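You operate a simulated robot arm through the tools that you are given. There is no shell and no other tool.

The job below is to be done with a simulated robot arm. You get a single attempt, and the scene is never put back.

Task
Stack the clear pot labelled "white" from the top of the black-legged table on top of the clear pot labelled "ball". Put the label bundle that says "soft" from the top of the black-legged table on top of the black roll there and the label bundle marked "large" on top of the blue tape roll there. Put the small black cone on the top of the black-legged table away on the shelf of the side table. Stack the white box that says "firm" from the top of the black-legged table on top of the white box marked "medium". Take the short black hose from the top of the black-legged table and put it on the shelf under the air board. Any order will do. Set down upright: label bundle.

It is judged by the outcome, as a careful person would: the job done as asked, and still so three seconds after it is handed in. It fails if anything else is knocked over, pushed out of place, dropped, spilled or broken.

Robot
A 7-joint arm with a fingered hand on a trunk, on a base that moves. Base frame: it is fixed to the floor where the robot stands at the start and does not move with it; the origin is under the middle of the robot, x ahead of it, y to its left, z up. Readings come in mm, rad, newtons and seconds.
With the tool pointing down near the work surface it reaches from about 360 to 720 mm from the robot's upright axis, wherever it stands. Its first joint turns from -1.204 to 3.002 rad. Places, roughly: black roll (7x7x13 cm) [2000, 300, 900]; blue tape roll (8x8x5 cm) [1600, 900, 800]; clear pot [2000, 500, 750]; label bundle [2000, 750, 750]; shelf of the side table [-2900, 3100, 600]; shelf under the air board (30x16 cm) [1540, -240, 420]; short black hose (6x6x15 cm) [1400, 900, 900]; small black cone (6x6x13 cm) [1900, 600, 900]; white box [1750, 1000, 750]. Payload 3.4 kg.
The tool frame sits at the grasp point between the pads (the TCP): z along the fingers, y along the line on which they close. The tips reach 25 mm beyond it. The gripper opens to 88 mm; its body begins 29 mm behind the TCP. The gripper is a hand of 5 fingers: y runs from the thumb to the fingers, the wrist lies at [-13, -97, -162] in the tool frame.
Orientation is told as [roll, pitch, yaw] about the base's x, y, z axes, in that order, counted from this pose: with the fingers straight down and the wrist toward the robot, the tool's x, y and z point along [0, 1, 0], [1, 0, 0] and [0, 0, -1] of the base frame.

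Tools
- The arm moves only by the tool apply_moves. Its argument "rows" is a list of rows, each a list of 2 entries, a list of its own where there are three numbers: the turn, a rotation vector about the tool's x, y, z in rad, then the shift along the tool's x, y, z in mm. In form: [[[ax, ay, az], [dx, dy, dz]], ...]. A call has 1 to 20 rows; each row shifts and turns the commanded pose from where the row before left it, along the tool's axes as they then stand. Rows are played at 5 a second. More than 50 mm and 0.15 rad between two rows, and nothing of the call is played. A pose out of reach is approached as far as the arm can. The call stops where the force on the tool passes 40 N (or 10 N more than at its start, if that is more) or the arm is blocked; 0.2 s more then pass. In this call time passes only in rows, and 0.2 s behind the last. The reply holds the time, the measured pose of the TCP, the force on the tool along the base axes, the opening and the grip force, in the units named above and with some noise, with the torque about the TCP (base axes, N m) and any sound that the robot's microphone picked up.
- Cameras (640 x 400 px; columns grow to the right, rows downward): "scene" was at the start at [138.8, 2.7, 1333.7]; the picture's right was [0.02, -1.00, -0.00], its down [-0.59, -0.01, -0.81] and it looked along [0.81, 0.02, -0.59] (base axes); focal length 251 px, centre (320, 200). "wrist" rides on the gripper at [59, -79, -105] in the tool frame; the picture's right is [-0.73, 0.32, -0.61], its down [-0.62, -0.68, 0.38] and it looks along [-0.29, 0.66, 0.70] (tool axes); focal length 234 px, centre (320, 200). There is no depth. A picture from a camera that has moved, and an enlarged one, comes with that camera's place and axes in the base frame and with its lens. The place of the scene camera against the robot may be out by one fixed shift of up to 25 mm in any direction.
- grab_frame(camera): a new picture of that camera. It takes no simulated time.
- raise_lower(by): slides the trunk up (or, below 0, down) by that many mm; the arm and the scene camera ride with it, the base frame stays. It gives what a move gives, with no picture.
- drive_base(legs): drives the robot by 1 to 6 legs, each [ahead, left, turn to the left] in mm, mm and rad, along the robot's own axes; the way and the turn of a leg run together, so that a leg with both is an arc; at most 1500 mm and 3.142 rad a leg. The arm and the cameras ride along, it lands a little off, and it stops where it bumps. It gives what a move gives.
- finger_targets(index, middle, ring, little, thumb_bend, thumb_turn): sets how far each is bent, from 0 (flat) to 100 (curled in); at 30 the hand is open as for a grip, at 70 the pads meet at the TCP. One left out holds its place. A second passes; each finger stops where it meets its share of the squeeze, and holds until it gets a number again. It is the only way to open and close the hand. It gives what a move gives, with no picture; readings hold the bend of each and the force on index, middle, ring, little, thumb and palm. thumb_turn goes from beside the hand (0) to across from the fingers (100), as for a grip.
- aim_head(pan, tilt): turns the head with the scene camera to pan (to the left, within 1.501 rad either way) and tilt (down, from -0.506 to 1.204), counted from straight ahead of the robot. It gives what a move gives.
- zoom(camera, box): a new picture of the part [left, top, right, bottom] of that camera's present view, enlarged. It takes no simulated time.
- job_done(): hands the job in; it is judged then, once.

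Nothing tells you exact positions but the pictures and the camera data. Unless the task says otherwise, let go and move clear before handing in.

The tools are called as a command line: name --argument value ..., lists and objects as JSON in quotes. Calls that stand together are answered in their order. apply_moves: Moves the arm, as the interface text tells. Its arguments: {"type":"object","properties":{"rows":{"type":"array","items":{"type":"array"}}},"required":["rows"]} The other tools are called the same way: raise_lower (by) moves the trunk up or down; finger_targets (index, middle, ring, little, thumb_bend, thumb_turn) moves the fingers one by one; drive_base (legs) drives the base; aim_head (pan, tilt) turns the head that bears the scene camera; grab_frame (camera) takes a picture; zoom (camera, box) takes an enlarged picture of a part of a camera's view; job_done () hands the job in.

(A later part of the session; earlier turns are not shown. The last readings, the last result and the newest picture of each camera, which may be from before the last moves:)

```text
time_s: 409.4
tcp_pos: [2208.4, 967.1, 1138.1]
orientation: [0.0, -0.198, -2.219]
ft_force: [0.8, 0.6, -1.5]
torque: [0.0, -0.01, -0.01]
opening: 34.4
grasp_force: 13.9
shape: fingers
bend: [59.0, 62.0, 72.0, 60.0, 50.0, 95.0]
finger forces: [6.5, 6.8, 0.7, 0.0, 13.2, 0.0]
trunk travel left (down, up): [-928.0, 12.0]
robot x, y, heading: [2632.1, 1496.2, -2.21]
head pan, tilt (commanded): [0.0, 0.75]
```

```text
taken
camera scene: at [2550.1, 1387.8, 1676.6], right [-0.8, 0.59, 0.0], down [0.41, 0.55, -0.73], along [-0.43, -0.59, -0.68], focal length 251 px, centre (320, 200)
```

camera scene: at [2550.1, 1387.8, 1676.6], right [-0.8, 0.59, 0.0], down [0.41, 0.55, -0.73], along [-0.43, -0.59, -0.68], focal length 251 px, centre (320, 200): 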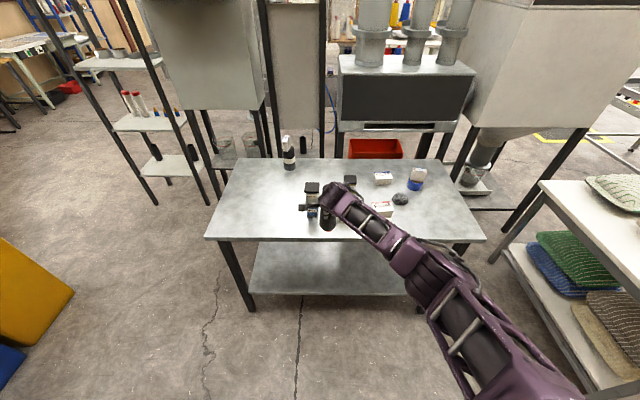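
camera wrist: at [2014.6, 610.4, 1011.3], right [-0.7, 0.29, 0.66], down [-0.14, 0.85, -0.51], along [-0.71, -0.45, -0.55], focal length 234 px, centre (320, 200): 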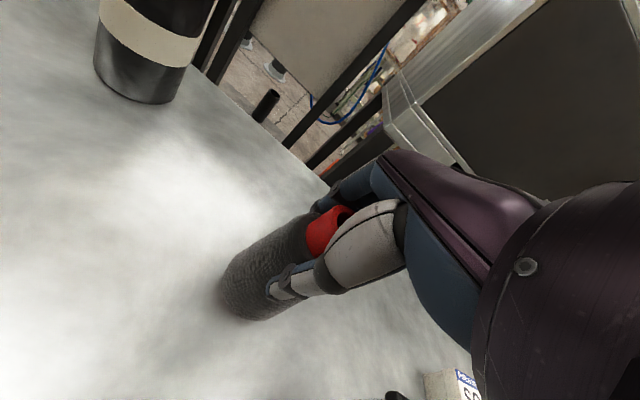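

Now let me look toward the side table, roughly at (−2900, 3100), to plan the way.

aim_head --pan -1.2 --tilt 0.25

grab_frame --camera "scene"

zoom --camera "scene" --box '[240, 80, 480, 240]'

```text
time_s: 410.8
tcp_pos: [2208.8, 968.0, 1137.8]
orientation: [-0.001, -0.199, -2.22]
ft_force: [0.7, 0.7, -1.4]
torque: [0.01, 0.01, 0.01]
opening: 34.2
grasp_force: 13.3
shape: fingers
bend: [59.0, 62.0, 72.0, 60.0, 50.0, 95.0]
finger forces: [6.6, 6.6, 0.6, 0.0, 13.2, 0.0]
trunk travel left (down, up): [-928.0, 12.0]
robot x, y, heading: [2628.4, 1494.4, -2.203]
head pan, tilt (commanded): [-1.201, 0.25]
```

```text
taken
camera scene: at [2510.0, 1479.8, 1721.7], right [0.26, 0.96, 0.0], down [0.24, -0.06, -0.97], along [-0.93, 0.25, -0.25], focal length 251 px, centre (320, 200)
```

scene: 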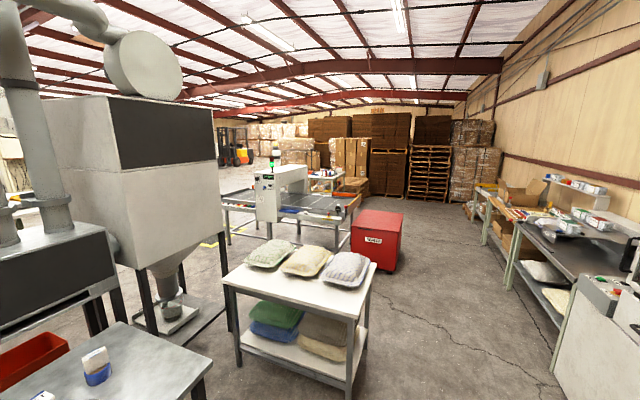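

```text
2.50 times, centred on (360, 160) of scene
camera zoom: at [2510.0, 1479.8, 1721.7], right [0.26, 0.96, 0.0], down [0.24, -0.06, -0.97], along [-0.93, 0.25, -0.25], focal length 628 px, centre (220, 300)
```

zoom: 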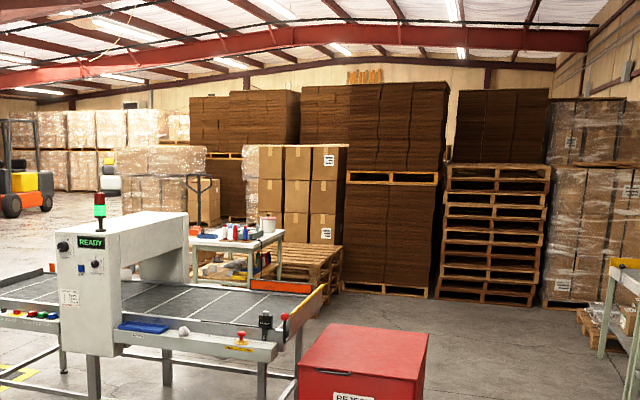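

I can see the small side table beyond the conveyor, with a lower shelf. First I'll fold the arm here in free space, moving up and back toward its nominal pose.

apply_moves --rows '[[[0, 0, 0], [0, -30, -30]], [[0, 0, 0], [0, -30, -30]], [[0, 0, 0], [0, -30, -30]]]'

aim_head --pan 0.0 --tilt 0.7

grab_frame --camera "scene"

```text
time_s: 411.6
tcp_pos: [2271.5, 1054.7, 1208.4]
orientation: [0.0, -0.198, -2.22]
ft_force: [0.3, 0.7, -0.5]
torque: [-0.05, -0.02, -0.02]
opening: 34.6
grasp_force: 13.2
shape: fingers
bend: [59.0, 62.0, 72.0, 60.0, 50.0, 95.0]
finger forces: [6.6, 6.7, 0.3, 0.0, 12.9, 0.1]
trunk travel left (down, up): [-928.0, 12.0]
robot x, y, heading: [2628.3, 1497.4, -2.206]
head pan, tilt (commanded): [-1.201, 0.25]
```

```text
time_s: 412.9
tcp_pos: [2273.2, 1051.1, 1208.9]
orientation: [0.0, -0.199, -2.22]
ft_force: [0.7, -0.2, -1.8]
torque: [-0.02, 0.03, 0.01]
opening: 34.4
grasp_force: 13.0
shape: fingers
bend: [59.0, 62.0, 72.0, 60.0, 50.0, 95.0]
finger forces: [6.5, 6.6, 0.3, 0.0, 12.8, 0.1]
trunk travel left (down, up): [-928.0, 12.0]
robot x, y, heading: [2629.5, 1496.8, -2.206]
head pan, tilt (commanded): [0.0, 0.7]
```

```text
taken
camera scene: at [2549.6, 1387.0, 1680.9], right [-0.8, 0.6, 0.0], down [0.38, 0.52, -0.76], along [-0.46, -0.61, -0.64], focal length 251 px, centre (320, 200)
```

scene: 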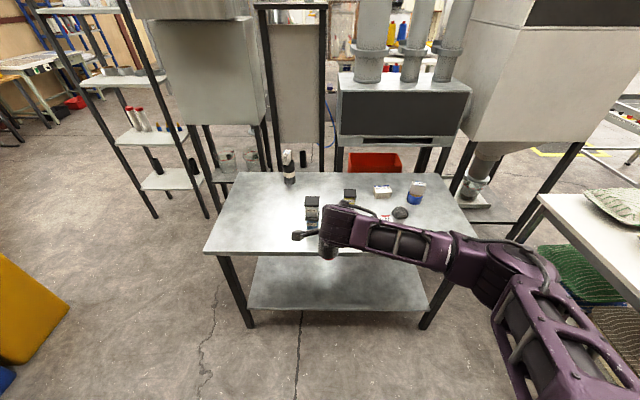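

apply_moves --rows '[[[0.066, 0, 0], [0, -30, -20]], [[0.066, 0, 0], [0, -30, -15]], [[0.066, 0, 0], [0, -30, -10]]]'

grab_frame --camera "wrist"

grab_frame --camera "scene"

```text
time_s: 413.8
tcp_pos: [2329.7, 1130.1, 1242.6]
orientation: [-0.002, -0.001, -2.221]
ft_force: [-0.2, 0.1, 0.0]
torque: [-0.03, -0.01, 0.04]
opening: 34.5
grasp_force: 13.0
shape: fingers
bend: [59.0, 62.0, 72.0, 60.0, 50.0, 95.0]
finger forces: [6.8, 6.6, 0.2, 0.0, 12.7, 0.0]
trunk travel left (down, up): [-928.0, 12.0]
robot x, y, heading: [2627.7, 1493.9, -2.206]
head pan, tilt (commanded): [0.0, 0.7]
```

```text
taken
camera wrist: at [2423.7, 1158.4, 1346.0], right [-0.77, 0.18, 0.61], down [-0.08, 0.92, -0.38], along [-0.63, -0.35, -0.7], focal length 234 px, centre (320, 200)
```

wrist: 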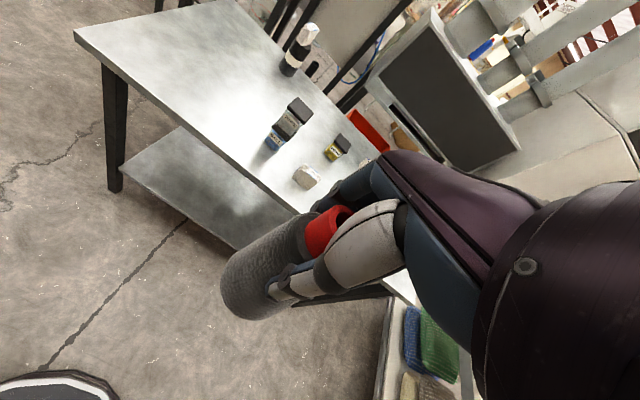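

```text
taken
camera scene: at [2550.2, 1387.6, 1681.0], right [-0.8, 0.59, 0.0], down [0.38, 0.52, -0.77], along [-0.46, -0.62, -0.64], focal length 251 px, centre (320, 200)
```

scene: 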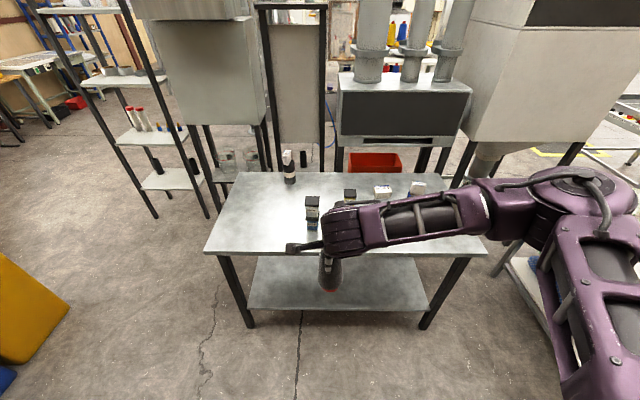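

Posture is good. Now turning and driving: first to about (1500, 2700), then along the clear lane past the red box.

drive_base --legs '[[0, 0, -1.754], [1450, 0, 0]]'

aim_head --pan 0.1 --tilt 0.35

grab_frame --camera "scene"

```text
time_s: 425.3
tcp_pos: [1365.4, 2956.4, 1240.8]
orientation: [-0.001, -0.001, 2.283]
ft_force: [-0.3, -0.8, -1.8]
torque: [-0.01, -0.01, 0.01]
opening: 34.1
grasp_force: 12.4
shape: fingers
bend: [59.0, 63.0, 72.0, 60.0, 50.0, 95.0]
finger forces: [6.4, 6.4, 0.1, 0.0, 12.0, 0.0]
trunk travel left (down, up): [-928.0, 12.0]
robot x, y, heading: [1662.2, 2584.0, 2.289]
head pan, tilt (commanded): [0.0, 0.7]
```

```text
time_s: 426.1
tcp_pos: [1365.1, 2957.1, 1240.2]
orientation: [0.0, -0.002, 2.283]
ft_force: [0.3, -0.9, -1.7]
torque: [-0.01, 0.04, 0.0]
opening: 34.1
grasp_force: 12.6
shape: fingers
bend: [59.0, 63.0, 72.0, 60.0, 50.0, 95.0]
finger forces: [6.4, 6.4, 0.1, 0.0, 11.9, 0.0]
trunk travel left (down, up): [-928.0, 12.0]
robot x, y, heading: [1660.4, 2587.0, 2.291]
head pan, tilt (commanded): [0.099, 0.351]
```

```text
taken
camera scene: at [1560.1, 2689.5, 1712.2], right [0.68, 0.73, 0.0], down [0.25, -0.23, -0.94], along [-0.69, 0.64, -0.34], focal length 251 px, centre (320, 200)
```

scene: 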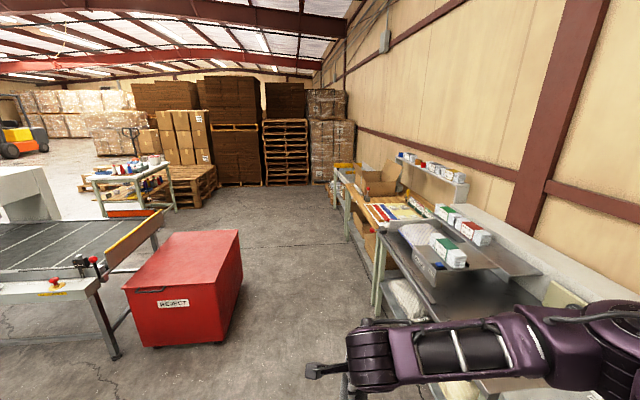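

drive_base --legs '[[0, 0, 0.18], [1400, 0, 0]]'

aim_head --pan 0.3 --tilt 0.35

grab_frame --camera "scene"

zoom --camera "scene" --box '[160, 120, 400, 260]'

```text
time_s: 433.9
tcp_pos: [205.4, 3786.6, 1242.4]
orientation: [0.001, -0.001, 2.447]
ft_force: [0.3, 0.1, -1.3]
torque: [0.01, 0.02, -0.02]
opening: 34.1
grasp_force: 12.5
shape: fingers
bend: [59.0, 63.0, 72.0, 60.0, 50.0, 95.0]
finger forces: [6.4, 6.4, 0.1, 0.1, 11.8, 0.1]
trunk travel left (down, up): [-928.0, 12.0]
robot x, y, heading: [556.1, 3467.6, 2.461]
head pan, tilt (commanded): [0.099, 0.351]
```

```text
time_s: 434.6
tcp_pos: [205.4, 3785.9, 1241.2]
orientation: [0.0, -0.001, 2.446]
ft_force: [0.2, 0.5, -0.8]
torque: [-0.01, 0.02, 0.0]
opening: 33.8
grasp_force: 12.4
shape: fingers
bend: [59.0, 63.0, 72.0, 60.0, 50.0, 95.0]
finger forces: [6.4, 6.5, 0.2, 0.1, 12.0, 0.1]
trunk travel left (down, up): [-928.0, 12.0]
robot x, y, heading: [554.0, 3472.5, 2.458]
head pan, tilt (commanded): [0.3, 0.351]
```

```text
taken
camera scene: at [432.8, 3538.4, 1712.3], right [0.37, 0.93, 0.0], down [0.32, -0.13, -0.94], along [-0.87, 0.35, -0.34], focal length 251 px, centre (320, 200)
```

scene: 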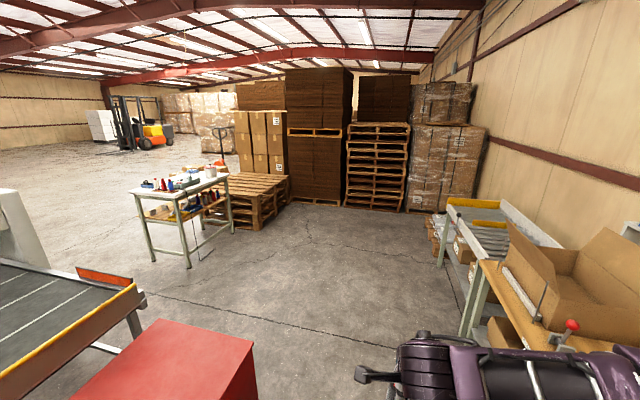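

```text
2.67 times, centred on (280, 190) of scene
camera zoom: at [432.8, 3538.4, 1712.3], right [0.37, 0.93, 0.0], down [0.32, -0.13, -0.94], along [-0.87, 0.35, -0.34], focal length 669 px, centre (427, 227)
```

zoom: 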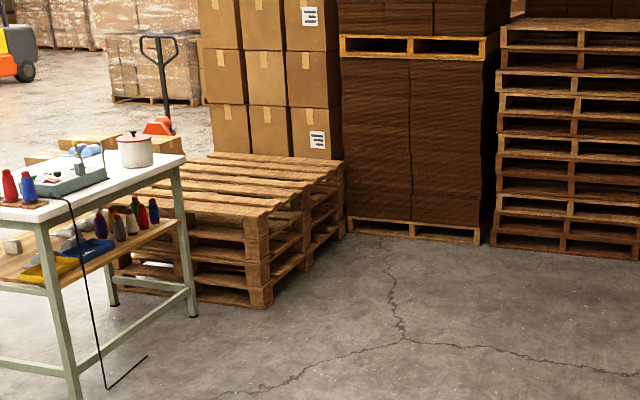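

The side table (center ≈ (−2890, 3120)) has a wooden shelf below its top, already holding some cones and trays; its long open side faces (+0.59, +0.81). I'll drive around the red box to that side.

drive_base --legs '[[1027, 92, 0], [0, 0, 0.68]]'

drive_base --legs '[[1300, 0, 0]]'

aim_head --pan 0.5 --tilt 0.5

grab_frame --camera "scene"

```text
time_s: 441.6
tcp_pos: [-762.9, 4044.9, 1241.7]
orientation: [0.0, 0.0, 3.141]
ft_force: [-0.9, 0.0, -1.4]
torque: [0.03, 0.02, 0.01]
opening: 33.7
grasp_force: 12.7
shape: fingers
bend: [59.0, 63.0, 72.0, 60.0, 50.0, 95.0]
finger forces: [6.3, 6.3, 0.1, 0.0, 11.8, 0.0]
trunk travel left (down, up): [-928.0, 12.0]
robot x, y, heading: [-294.0, 4023.6, -3.127]
head pan, tilt (commanded): [0.3, 0.351]
```

```text
time_s: 448.1
tcp_pos: [-2045.1, 4035.7, 1241.5]
orientation: [-0.001, -0.002, 3.136]
ft_force: [-0.3, 0.3, -2.3]
torque: [0.0, -0.01, -0.01]
opening: 34.0
grasp_force: 12.0
shape: fingers
bend: [59.0, 63.0, 72.0, 60.0, 50.0, 95.0]
finger forces: [6.2, 6.4, 0.0, 0.0, 11.8, 0.0]
trunk travel left (down, up): [-928.0, 12.0]
robot x, y, heading: [-1574.1, 4016.8, -3.138]
head pan, tilt (commanded): [0.3, 0.351]
```

```text
time_s: 448.8
tcp_pos: [-2045.8, 4035.5, 1241.1]
orientation: [-0.001, -0.002, 3.135]
ft_force: [-0.3, -0.3, -1.9]
torque: [0.0, 0.03, -0.02]
opening: 34.1
grasp_force: 12.7
shape: fingers
bend: [59.0, 63.0, 72.0, 60.0, 50.0, 95.0]
finger forces: [6.3, 6.4, 0.1, 0.0, 11.8, 0.1]
trunk travel left (down, up): [-928.0, 12.0]
robot x, y, heading: [-1568.9, 4014.7, -3.131]
head pan, tilt (commanded): [0.499, 0.499]
```

```text
taken
camera scene: at [-1701.2, 3971.8, 1698.7], right [-0.48, 0.87, 0.0], down [0.42, 0.23, -0.88], along [-0.77, -0.43, -0.48], focal length 251 px, centre (320, 200)
```

scene: 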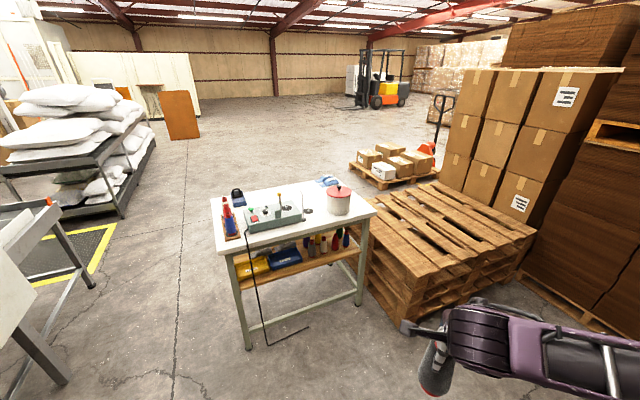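

zoom --camera "scene" --box '[200, 170, 400, 320]'

zoom --camera "scene" --box '[220, 210, 380, 310]'

```text
2.67 times, centred on (300, 245) of scene
camera zoom: at [-1701.2, 3971.8, 1698.7], right [-0.48, 0.87, 0.0], down [0.42, 0.23, -0.88], along [-0.77, -0.43, -0.48], focal length 669 px, centre (373, 80)
```

zoom: 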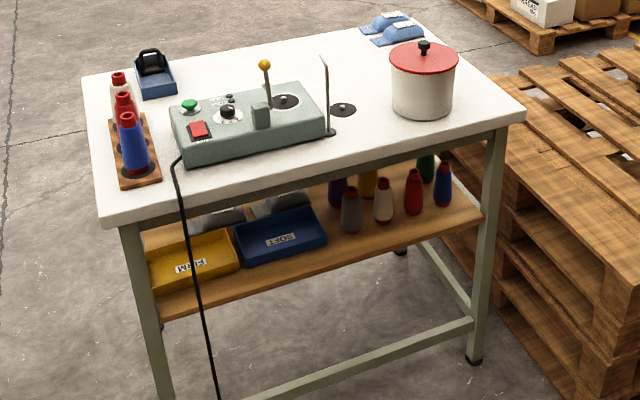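

```text
4.00 times, centred on (300, 260) of scene
camera zoom: at [-1701.2, 3971.8, 1698.7], right [-0.48, 0.87, 0.0], down [0.42, 0.23, -0.88], along [-0.77, -0.43, -0.48], focal length 1004 px, centre (400, -40)
```

zoom: 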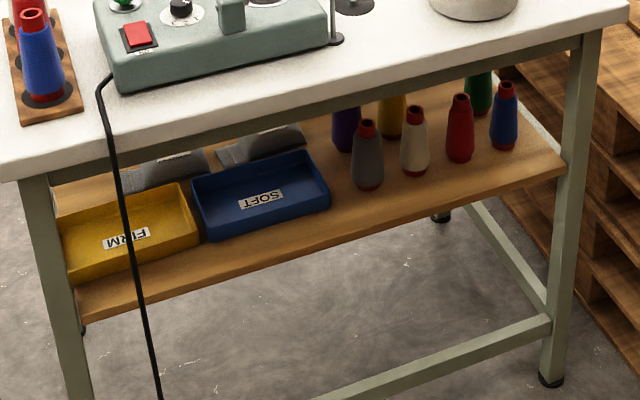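

I see free strip on the wooden shelf in front of the low trays; the table front legs plane is at about n≈1030 (row frame along (0.6, 0.8)). I'll face the table and approach for a closer look.

drive_base --legs '[[0, 0, 0.917], [600, -385, 0]]'

aim_head --pan 0.0 --tilt 0.6

grab_frame --camera "scene"

grab_frame --camera "wrist"

```text
time_s: 455.1
tcp_pos: [-2540.8, 3396.8, 1242.6]
orientation: [-0.001, -0.002, -2.228]
ft_force: [0.8, -0.2, -0.9]
torque: [0.0, 0.01, 0.01]
opening: 33.5
grasp_force: 11.9
shape: fingers
bend: [59.0, 63.0, 72.0, 60.0, 50.0, 95.0]
finger forces: [6.3, 6.3, 0.1, 0.1, 11.5, 0.1]
trunk travel left (down, up): [-928.0, 12.0]
robot x, y, heading: [-2239.4, 3759.3, -2.214]
head pan, tilt (commanded): [0.499, 0.499]
```

```text
time_s: 456.0
tcp_pos: [-2540.8, 3396.1, 1241.1]
orientation: [-0.001, -0.002, -2.226]
ft_force: [-0.5, -0.1, -1.7]
torque: [-0.02, -0.01, -0.01]
opening: 33.5
grasp_force: 12.0
shape: fingers
bend: [59.0, 63.0, 72.0, 60.0, 50.0, 95.0]
finger forces: [6.3, 6.3, 0.2, 0.1, 11.6, 0.1]
trunk travel left (down, up): [-928.0, 12.0]
robot x, y, heading: [-2240.9, 3761.4, -2.216]
head pan, tilt (commanded): [0.0, 0.6]
```

```text
taken
camera scene: at [-2320.3, 3649.9, 1689.6], right [-0.8, 0.6, 0.0], down [0.34, 0.45, -0.83], along [-0.49, -0.66, -0.56], focal length 251 px, centre (320, 200)
```

scene: 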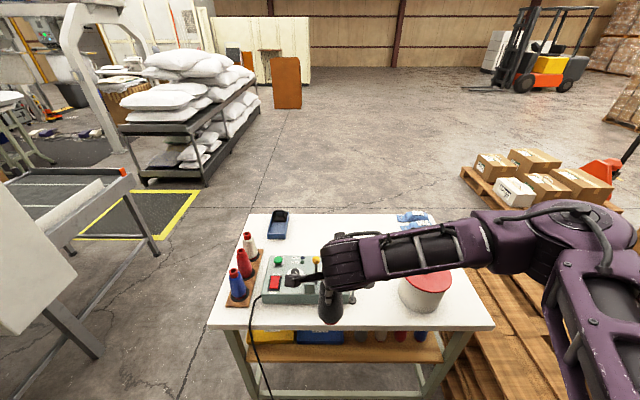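

```text
taken
camera wrist: at [-2446.1, 3424.1, 1345.8], right [-0.77, 0.19, 0.61], down [-0.08, 0.92, -0.38], along [-0.63, -0.34, -0.69], focal length 234 px, centre (320, 200)
```

wrist: 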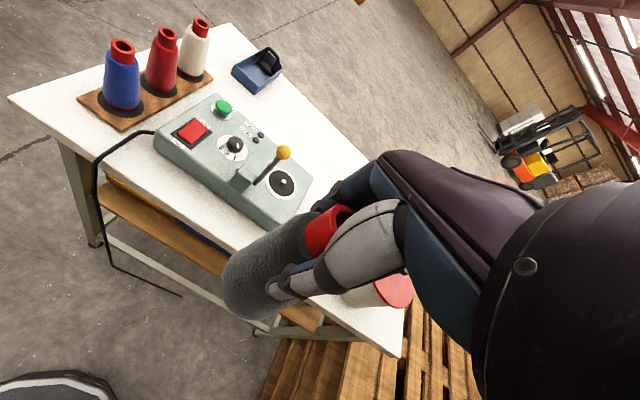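

raise_lower --by -400

aim_head --pan 0.0 --tilt 0.55

grab_frame --camera "scene"

grab_frame --camera "wrist"

```text
time_s: 459.8
tcp_pos: [-2540.3, 3395.8, 841.1]
orientation: [0.0, -0.003, -2.226]
ft_force: [0.9, -1.5, -1.0]
torque: [0.01, -0.01, -0.03]
opening: 33.7
grasp_force: 12.3
shape: fingers
bend: [59.0, 63.0, 72.0, 60.0, 50.0, 95.0]
finger forces: [6.3, 6.2, 0.1, 0.0, 11.6, 0.0]
trunk travel left (down, up): [-528.0, 412.0]
robot x, y, heading: [-2239.0, 3759.8, -2.21]
head pan, tilt (commanded): [0.0, 0.6]
```

```text
time_s: 460.5
tcp_pos: [-2540.5, 3396.7, 840.5]
orientation: [0.0, -0.002, -2.228]
ft_force: [0.7, 0.2, -1.2]
torque: [-0.04, 0.05, -0.04]
opening: 33.9
grasp_force: 12.0
shape: fingers
bend: [59.0, 63.0, 72.0, 60.0, 50.0, 95.0]
finger forces: [6.3, 6.4, 0.2, 0.0, 11.6, 0.1]
trunk travel left (down, up): [-528.0, 412.0]
robot x, y, heading: [-2235.5, 3761.0, -2.211]
head pan, tilt (commanded): [0.0, 0.55]
```

```text
taken
camera scene: at [-2321.3, 3648.9, 1294.0], right [-0.8, 0.6, 0.0], down [0.31, 0.42, -0.85], along [-0.51, -0.68, -0.52], focal length 251 px, centre (320, 200)
```

scene: 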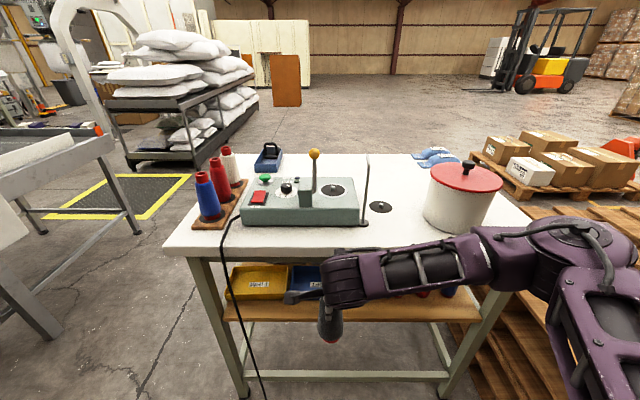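

```text
taken
camera wrist: at [-2446.2, 3424.2, 945.8], right [-0.77, 0.19, 0.61], down [-0.08, 0.92, -0.38], along [-0.63, -0.34, -0.69], focal length 234 px, centre (320, 200)
```

wrist: 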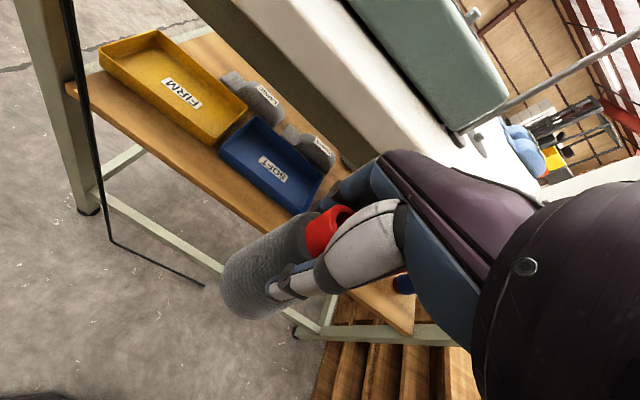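

zoom --camera "wrist" --box '[60, 20, 360, 220]'

zoom --camera "scene" --box '[180, 230, 520, 400]'

```text
2.00 times, centred on (210, 120) of wrist
camera zoom: at [-2446.2, 3424.2, 945.8], right [-0.77, 0.19, 0.61], down [-0.08, 0.92, -0.38], along [-0.63, -0.34, -0.69], focal length 468 px, centre (540, 360)
```

zoom: 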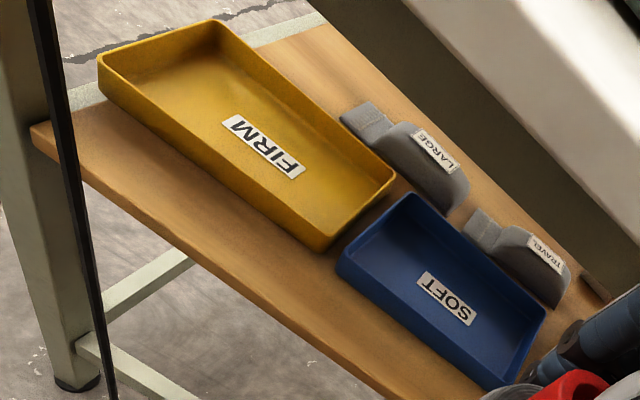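

```text
1.88 times, centred on (350, 315) of scene
camera zoom: at [-2321.3, 3648.9, 1294.0], right [-0.8, 0.6, 0.0], down [0.31, 0.42, -0.85], along [-0.51, -0.68, -0.52], focal length 472 px, centre (264, -16)
```

zoom: 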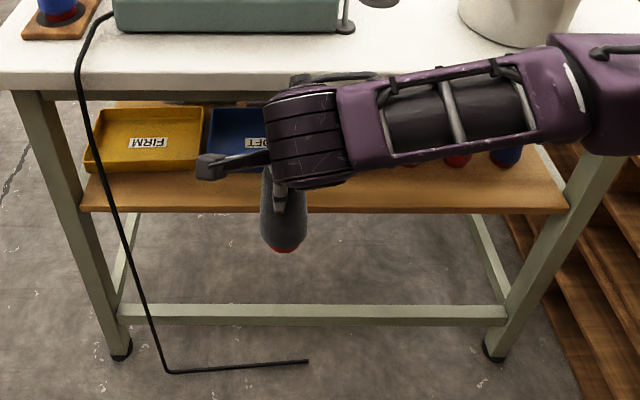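

The wrist view shows a clear front strip (~65–70 mm) ahead of the low blue tray. To place the cone under the tabletop and withdraw without lifting, I need a strong forward tilt of the hand; I'll test that tilt here in free space first, after backing up and extending a little.

drive_base --legs '[[-110, 0, 0]]'

apply_moves --rows '[[[0, 0, 0], [0, 40, 0]], [[-0.07, 0, 0], [0, 40, 0]], [[-0.07, 0, 0], [0, 20, 3]], [[-0.07, 0, 0], [0, 0, 0]], [[-0.1, 0, 0], [0, 0, 0]], [[-0.1, 0, 0], [0, 0, 0]]]'

grab_frame --camera "scene"

grab_frame --camera "wrist"

```text
time_s: 461.6
tcp_pos: [-2474.3, 3483.7, 841.3]
orientation: [-0.001, -0.003, -2.227]
ft_force: [-0.1, -0.1, -0.7]
torque: [-0.02, 0.02, -0.02]
opening: 33.8
grasp_force: 12.2
shape: fingers
bend: [59.0, 63.0, 72.0, 60.0, 50.0, 95.0]
finger forces: [6.3, 6.3, 0.2, 0.0, 11.6, 0.0]
trunk travel left (down, up): [-528.0, 412.0]
robot x, y, heading: [-2170.0, 3846.0, -2.212]
head pan, tilt (commanded): [0.0, 0.55]
```

```text
time_s: 463.1
tcp_pos: [-2535.6, 3404.6, 840.9]
orientation: [0.001, -0.414, -2.228]
ft_force: [-0.1, -0.7, -0.7]
torque: [-0.01, -0.02, 0.01]
opening: 33.8
grasp_force: 12.5
shape: fingers
bend: [59.0, 63.0, 72.0, 60.0, 50.0, 95.0]
finger forces: [6.3, 6.2, 0.0, 0.0, 12.1, 0.0]
trunk travel left (down, up): [-528.0, 412.0]
robot x, y, heading: [-2174.5, 3848.4, -2.212]
head pan, tilt (commanded): [0.0, 0.55]
```

```text
taken
camera scene: at [-2255.8, 3736.3, 1294.1], right [-0.8, 0.6, 0.0], down [0.31, 0.42, -0.85], along [-0.51, -0.68, -0.52], focal length 251 px, centre (320, 200)
```

scene: 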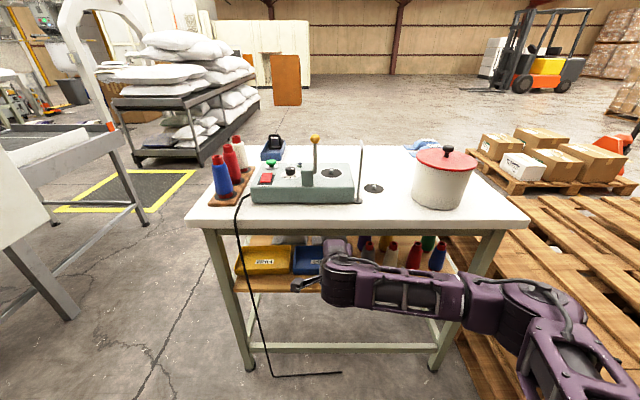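

```text
taken
camera wrist: at [-2419.8, 3460.3, 904.8], right [-0.61, 0.4, 0.69], down [-0.21, 0.75, -0.62], along [-0.77, -0.52, -0.37], focal length 234 px, centre (320, 200)
```

wrist: 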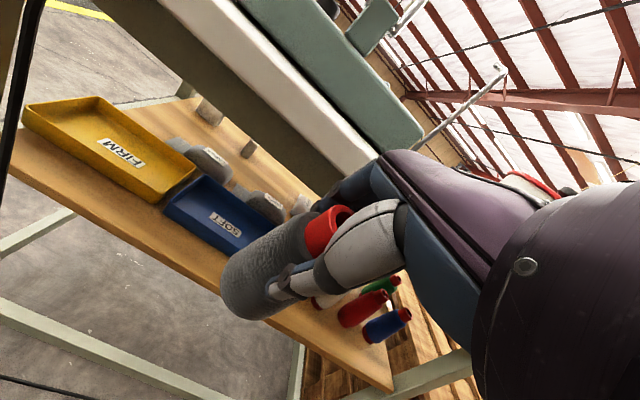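

Tilt 0.41 works. Testing further.

apply_moves --rows '[[[-0.1, 0, 0], [0, 0, 0]], [[-0.1, 0, 0], [0, 0, 0]], [[-0.1, 0, 0], [0, 0, 0]], [[-0.1, 0, 0], [0, 0, 0]], [[-0.1, 0, 0], [0, 0, 0]], [[-0.1, 0, 0], [0, 0, 0]]]'

grab_frame --camera "scene"

grab_frame --camera "wrist"

```text
time_s: 464.4
tcp_pos: [-2537.4, 3402.5, 839.8]
orientation: [0.003, -0.71, -2.226]
ft_force: [0.0, -0.5, -1.3]
torque: [-0.01, 0.0, -0.01]
opening: 33.7
grasp_force: 12.5
shape: fingers
bend: [59.0, 63.0, 72.0, 60.0, 50.0, 95.0]
finger forces: [6.3, 6.2, 0.1, 0.0, 12.3, 0.0]
out of reach, approached as far as the arm can: row 4, 5, 6
trunk travel left (down, up): [-528.0, 412.0]
robot x, y, heading: [-2171.2, 3851.2, -2.213]
head pan, tilt (commanded): [0.0, 0.55]
```

```text
taken
camera scene: at [-2256.2, 3736.4, 1294.0], right [-0.8, 0.6, 0.0], down [0.31, 0.42, -0.85], along [-0.51, -0.68, -0.52], focal length 251 px, centre (320, 200)
```

scene: 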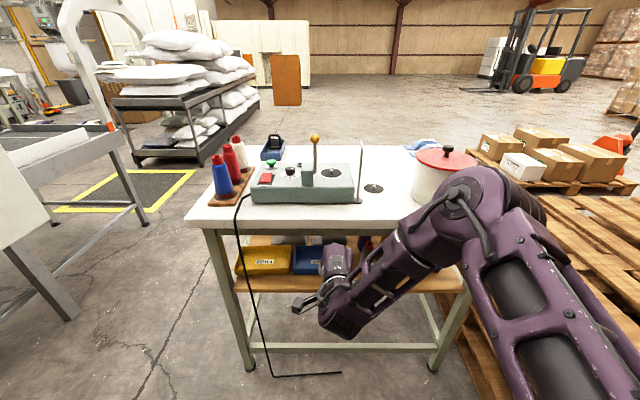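

```text
taken
camera wrist: at [-2413.3, 3469.8, 868.7], right [-0.49, 0.56, 0.67], down [-0.33, 0.59, -0.73], along [-0.81, -0.58, -0.1], focal length 234 px, centre (320, 200)
```

wrist: 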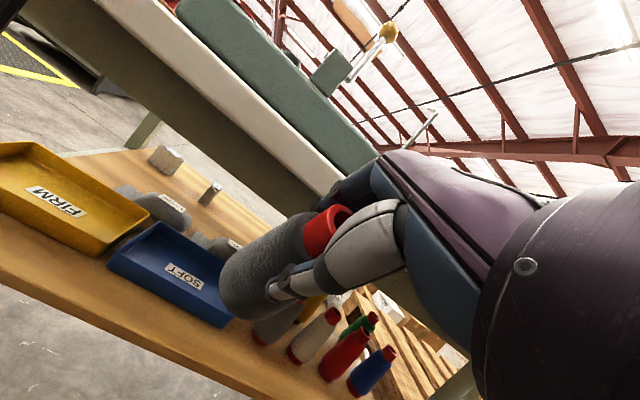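

Tilt beyond ~0.7 isn't reachable, so instead I'll place the cone nearly upright in the strip, release, slide the hand sideways off it, and back out. First I'll restore the small tilt that holds the cone vertical.

apply_moves --rows '[[[0.13, 0, 0], [0, 0, 0]], [[0.13, 0, 0], [0, 0, 0]], [[0.13, 0, 0], [0, 0, 0]], [[0.13, 0, 0], [0, 0, 0]], [[0.13, 0, 0], [0, 0, 0]], [[0.15, 0, 0], [0, 0, 0]]]'

grab_frame --camera "scene"

grab_frame --camera "wrist"

```text
time_s: 465.9
tcp_pos: [-2535.3, 3404.2, 840.4]
orientation: [0.002, 0.093, -2.223]
ft_force: [-0.1, -0.9, -2.2]
torque: [-0.01, 0.01, -0.02]
opening: 33.9
grasp_force: 12.2
shape: fingers
bend: [59.0, 63.0, 72.0, 60.0, 50.0, 95.0]
finger forces: [6.6, 6.3, 0.0, 0.0, 11.8, 0.0]
trunk travel left (down, up): [-528.0, 412.0]
robot x, y, heading: [-2176.0, 3849.4, -2.217]
head pan, tilt (commanded): [0.0, 0.55]
```

```text
taken
camera scene: at [-2256.1, 3735.8, 1294.0], right [-0.8, 0.6, 0.0], down [0.31, 0.42, -0.85], along [-0.51, -0.68, -0.52], focal length 251 px, centre (320, 200)
```

scene: 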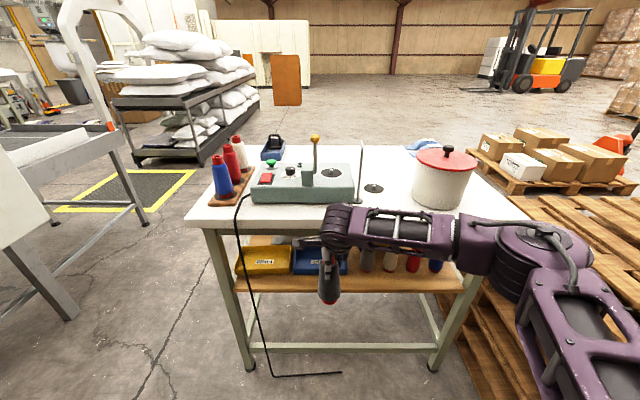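

```text
taken
camera wrist: at [-2448.0, 3423.9, 951.8], right [-0.81, 0.14, 0.57], down [-0.06, 0.95, -0.32], along [-0.59, -0.29, -0.76], focal length 234 px, centre (320, 200)
```

wrist: 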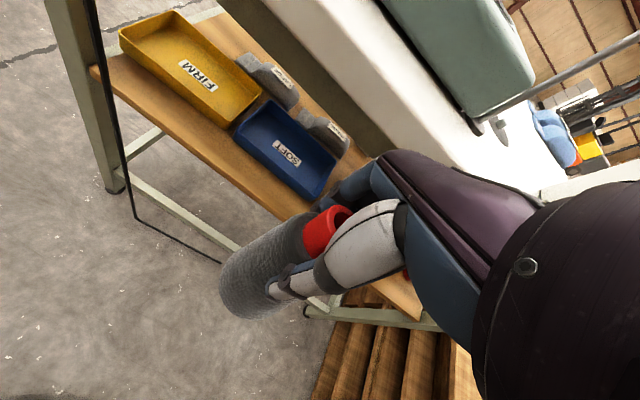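

apply_moves --rows '[[[-0.1, 0, 0], [20, 0, 0]], [[-0.1, 0, 0], [20, 0, 0]], [[-0.093, 0, 0], [20, 0, 0]]]'

raise_lower --by -130

grab_frame --camera "wrist"

grab_frame --camera "scene"

```text
time_s: 466.6
tcp_pos: [-2487.9, 3366.5, 839.4]
orientation: [0.0, -0.203, -2.226]
ft_force: [-0.2, -0.3, -1.9]
torque: [0.0, -0.04, 0.03]
opening: 33.8
grasp_force: 12.2
shape: fingers
bend: [59.0, 63.0, 72.0, 60.0, 50.0, 95.0]
finger forces: [6.5, 6.4, 0.0, 0.0, 12.1, 0.0]
trunk travel left (down, up): [-528.0, 412.0]
robot x, y, heading: [-2175.8, 3848.8, -2.211]
head pan, tilt (commanded): [0.0, 0.55]
```

```text
time_s: 468.2
tcp_pos: [-2489.2, 3367.8, 708.8]
orientation: [0.003, -0.2, -2.224]
ft_force: [-0.7, 0.1, -1.6]
torque: [-0.01, -0.02, -0.01]
opening: 33.4
grasp_force: 12.9
shape: fingers
bend: [59.0, 63.0, 72.0, 60.0, 50.0, 95.0]
finger forces: [6.5, 6.2, 0.1, 0.0, 12.2, 0.0]
trunk travel left (down, up): [-398.0, 542.0]
robot x, y, heading: [-2172.0, 3842.8, -2.214]
head pan, tilt (commanded): [0.0, 0.55]
```

```text
taken
camera wrist: at [-2383.3, 3411.3, 796.7], right [-0.7, 0.29, 0.66], down [-0.14, 0.85, -0.51], along [-0.71, -0.44, -0.55], focal length 234 px, centre (320, 200)
```

wrist: 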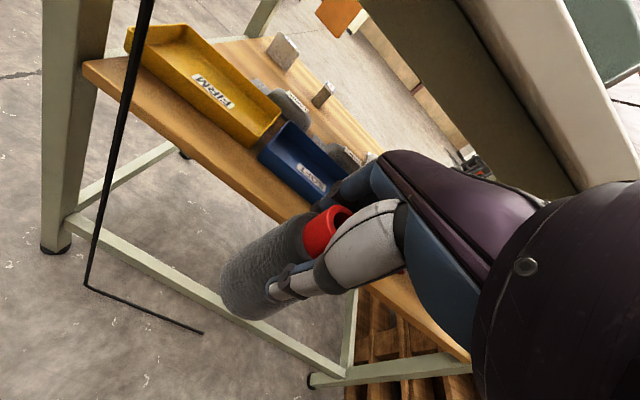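

```text
taken
camera scene: at [-2255.7, 3736.3, 1164.1], right [-0.8, 0.6, 0.0], down [0.31, 0.42, -0.85], along [-0.51, -0.68, -0.52], focal length 251 px, centre (320, 200)
```

scene: 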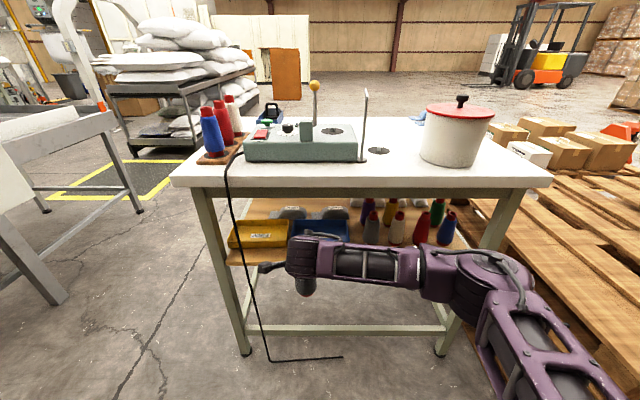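

zoom --camera "wrist" --box '[220, 90, 380, 230]'

zoom --camera "scene" --box '[200, 170, 480, 320]'

```text
2.86 times, centred on (300, 160) of wrist
camera zoom: at [-2383.3, 3411.3, 796.7], right [-0.7, 0.29, 0.66], down [-0.14, 0.85, -0.51], along [-0.71, -0.44, -0.55], focal length 669 px, centre (377, 314)
```

zoom: 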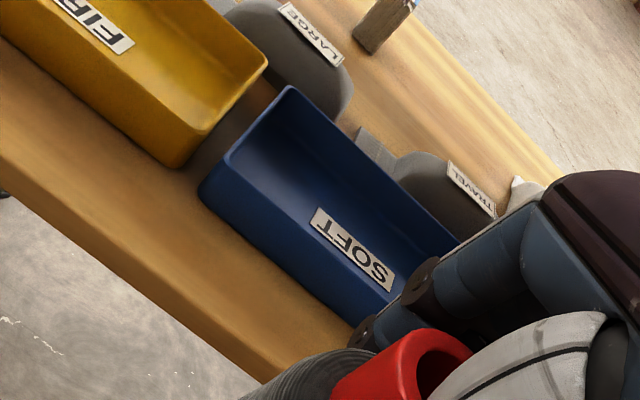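

```text
2.29 times, centred on (340, 245) of scene
camera zoom: at [-2255.7, 3736.3, 1164.1], right [-0.8, 0.6, 0.0], down [0.31, 0.42, -0.85], along [-0.51, -0.68, -0.52], focal length 574 px, centre (274, 97)
```

zoom: 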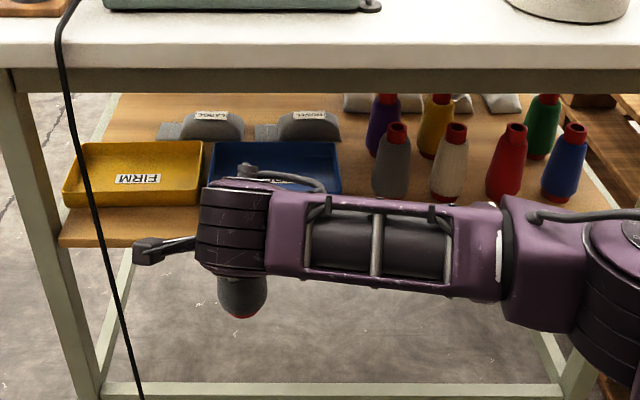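

Triangulation gives the shelf at z≈558, front edge n≈1060, and a 73 mm free strip in front of the blue tray — enough for the 60 mm base. I'll lower to just above shelf height in front of the table, then advance with the base and finish with small force-checked arm steps.

apply_moves --rows '[[[0, 0, 0], [0, -39, -8]], [[0, 0, 0], [0, -39, -8]]]'

raise_lower --by -24

drive_base --legs '[[175, 0, 0]]'

grab_frame --camera "wrist"

grab_frame --camera "scene"

```text
time_s: 468.8
tcp_pos: [-2440.8, 3430.9, 708.9]
orientation: [0.0, -0.201, -2.226]
ft_force: [0.1, -0.7, -1.1]
torque: [0.01, 0.01, 0.01]
opening: 33.7
grasp_force: 12.5
shape: fingers
bend: [59.0, 63.0, 72.0, 60.0, 50.0, 95.0]
finger forces: [6.6, 6.2, 0.1, 0.1, 12.0, 0.0]
trunk travel left (down, up): [-398.0, 542.0]
robot x, y, heading: [-2173.9, 3848.4, -2.209]
head pan, tilt (commanded): [0.0, 0.55]
```

```text
time_s: 469.5
tcp_pos: [-2441.1, 3431.2, 684.8]
orientation: [0.0, -0.202, -2.226]
ft_force: [0.9, -0.3, -1.8]
torque: [0.0, 0.04, 0.0]
opening: 33.8
grasp_force: 11.9
shape: fingers
bend: [59.0, 63.0, 72.0, 60.0, 50.0, 95.0]
finger forces: [6.5, 6.3, 0.0, 0.0, 12.0, 0.0]
trunk travel left (down, up): [-374.0, 566.0]
robot x, y, heading: [-2175.8, 3846.2, -2.218]
head pan, tilt (commanded): [0.0, 0.55]
```

```text
time_s: 471.0
tcp_pos: [-2547.7, 3290.8, 684.0]
orientation: [0.0, -0.199, -2.227]
ft_force: [0.1, -0.2, -1.3]
torque: [-0.01, -0.01, -0.01]
opening: 33.5
grasp_force: 12.7
shape: fingers
bend: [59.0, 63.0, 72.0, 60.0, 50.0, 95.0]
finger forces: [6.6, 6.2, 0.0, 0.1, 12.0, 0.0]
trunk travel left (down, up): [-374.0, 566.0]
robot x, y, heading: [-2275.4, 3708.9, -2.219]
head pan, tilt (commanded): [0.0, 0.55]
```

```text
taken
camera wrist: at [-2441.9, 3333.9, 771.2], right [-0.69, 0.29, 0.66], down [-0.13, 0.85, -0.51], along [-0.71, -0.44, -0.55], focal length 234 px, centre (320, 200)
```

wrist: 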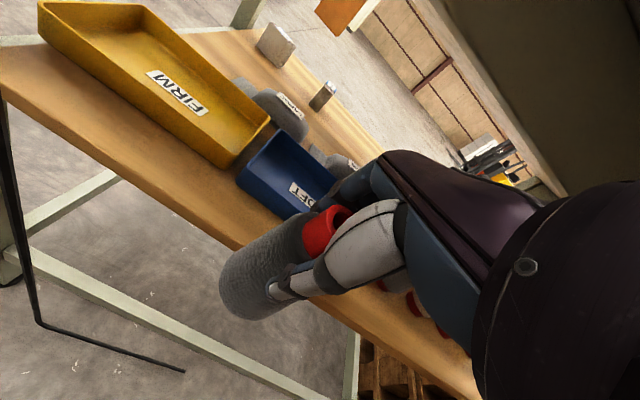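

```text
taken
camera scene: at [-2362.0, 3595.4, 1139.9], right [-0.8, 0.6, 0.0], down [0.31, 0.42, -0.85], along [-0.51, -0.68, -0.52], focal length 251 px, centre (320, 200)
```

scene: 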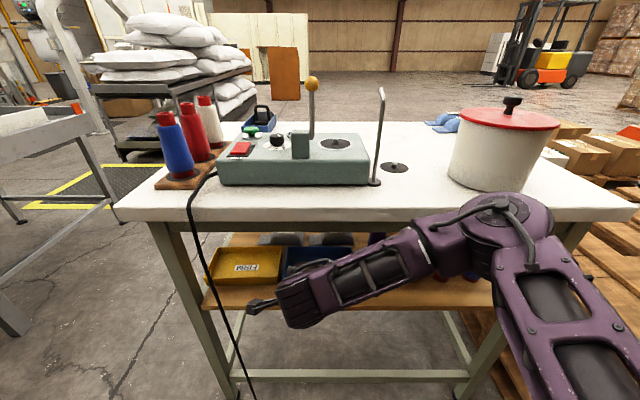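

apply_moves --rows '[[[0, 0, 0], [0, 15, 3]], [[0, 0, 0], [0, 15, 3]]]'

grab_frame --camera "wrist"

grab_frame --camera "scene"

```text
time_s: 471.6
tcp_pos: [-2566.4, 3266.7, 683.9]
orientation: [0.0, -0.201, -2.228]
ft_force: [0.0, -0.9, -0.6]
torque: [-0.02, 0.02, -0.01]
opening: 33.6
grasp_force: 12.0
shape: fingers
bend: [59.0, 63.0, 72.0, 60.0, 50.0, 95.0]
finger forces: [6.4, 6.2, 0.0, 0.0, 11.8, 0.0]
trunk travel left (down, up): [-374.0, 566.0]
robot x, y, heading: [-2278.5, 3707.1, -2.218]
head pan, tilt (commanded): [0.0, 0.55]
```

```text
taken
camera wrist: at [-2461.1, 3309.2, 771.7], right [-0.69, 0.29, 0.66], down [-0.13, 0.85, -0.51], along [-0.71, -0.44, -0.55], focal length 234 px, centre (320, 200)
```

wrist: 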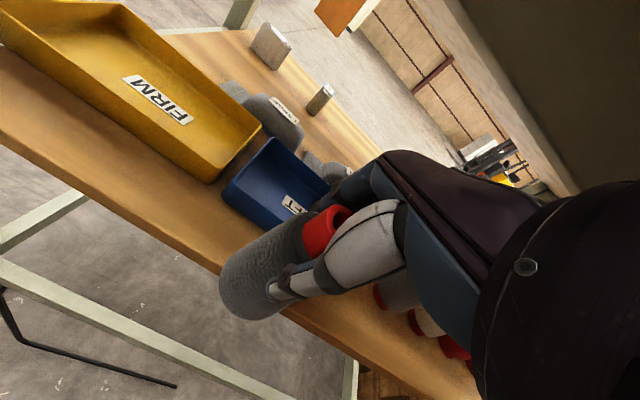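

```text
taken
camera scene: at [-2361.7, 3595.9, 1140.1], right [-0.8, 0.6, 0.0], down [0.31, 0.42, -0.85], along [-0.51, -0.68, -0.52], focal length 251 px, centre (320, 200)
```

scene: 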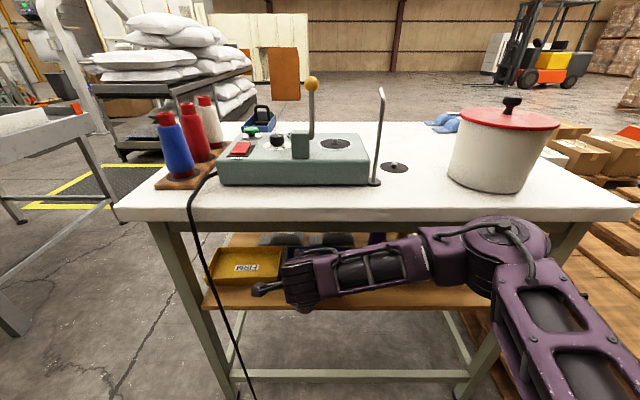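

apply_moves --rows '[[[0, 0, 0], [0, 10, 2]], [[0, 0, 0], [0, 10, 2]]]'

zoom --camera "scene" --box '[200, 180, 480, 340]'

grab_frame --camera "wrist"

```text
time_s: 472.2
tcp_pos: [-2578.7, 3249.8, 683.8]
orientation: [0.0, -0.2, -2.227]
ft_force: [0.6, -0.1, -1.3]
torque: [-0.01, -0.01, 0.0]
opening: 33.8
grasp_force: 12.7
shape: fingers
bend: [59.0, 63.0, 72.0, 60.0, 50.0, 95.0]
finger forces: [6.5, 6.3, 0.0, 0.0, 11.8, 0.0]
trunk travel left (down, up): [-374.0, 566.0]
robot x, y, heading: [-2280.2, 3706.7, -2.213]
head pan, tilt (commanded): [0.0, 0.55]
```

```text
2.29 times, centred on (340, 260) of scene
camera zoom: at [-2361.6, 3595.9, 1140.1], right [-0.8, 0.6, 0.0], down [0.31, 0.42, -0.85], along [-0.51, -0.68, -0.52], focal length 574 px, centre (274, 63)
```

zoom: 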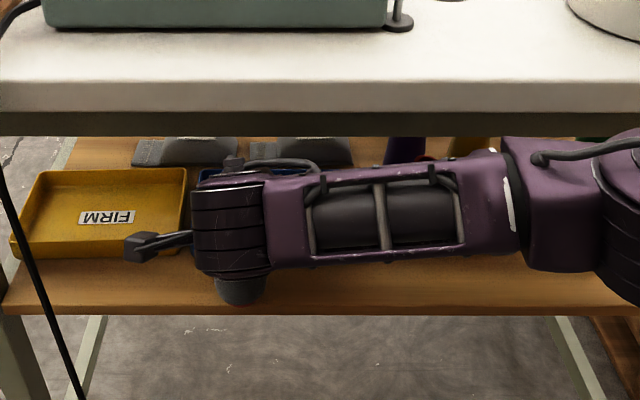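

```text
taken
camera wrist: at [-2472.8, 3293.5, 770.9], right [-0.69, 0.29, 0.66], down [-0.13, 0.85, -0.51], along [-0.71, -0.44, -0.55], focal length 234 px, centre (320, 200)
```

wrist: 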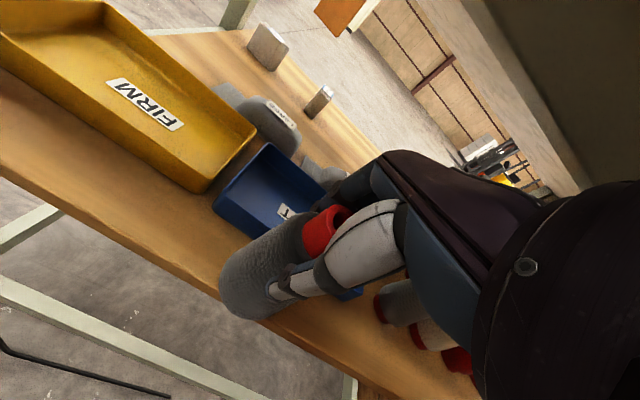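

raise_lower --by -10

raise_lower --by -4

zoom --camera "wrist" --box '[180, 180, 400, 360]'

```text
time_s: 472.8
tcp_pos: [-2578.3, 3251.3, 674.4]
orientation: [0.0, -0.202, -2.227]
ft_force: [0.0, 0.5, -1.3]
torque: [0.01, -0.02, 0.02]
opening: 33.7
grasp_force: 12.6
shape: fingers
bend: [59.0, 63.0, 72.0, 60.0, 50.0, 95.0]
finger forces: [6.5, 6.2, 0.0, 0.0, 11.9, 0.0]
trunk travel left (down, up): [-364.0, 576.0]
robot x, y, heading: [-2282.8, 3707.7, -2.218]
head pan, tilt (commanded): [0.0, 0.55]
```

```text
time_s: 473.3
tcp_pos: [-2578.6, 3251.2, 670.2]
orientation: [-0.001, -0.202, -2.228]
ft_force: [0.3, -0.1, -1.1]
torque: [0.03, 0.02, 0.0]
opening: 33.6
grasp_force: 12.3
shape: fingers
bend: [59.0, 63.0, 72.0, 60.0, 50.0, 95.0]
finger forces: [6.5, 6.2, 0.1, 0.0, 11.9, 0.0]
trunk travel left (down, up): [-360.0, 580.0]
robot x, y, heading: [-2277.2, 3706.9, -2.219]
head pan, tilt (commanded): [0.0, 0.55]
```

```text
2.22 times, centred on (290, 270) of wrist
camera zoom: at [-2472.5, 3293.6, 756.9], right [-0.69, 0.29, 0.66], down [-0.13, 0.85, -0.51], along [-0.71, -0.44, -0.55], focal length 520 px, centre (387, 44)
```

zoom: 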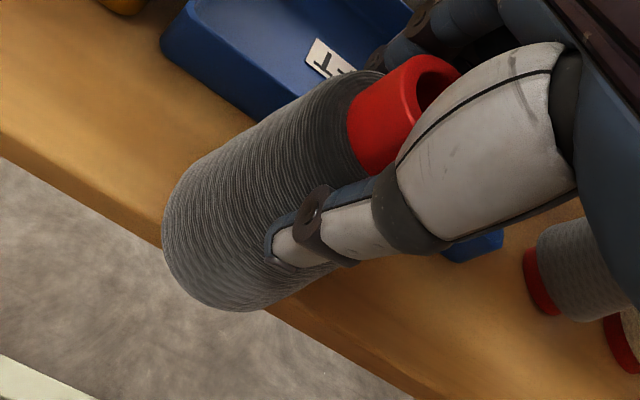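

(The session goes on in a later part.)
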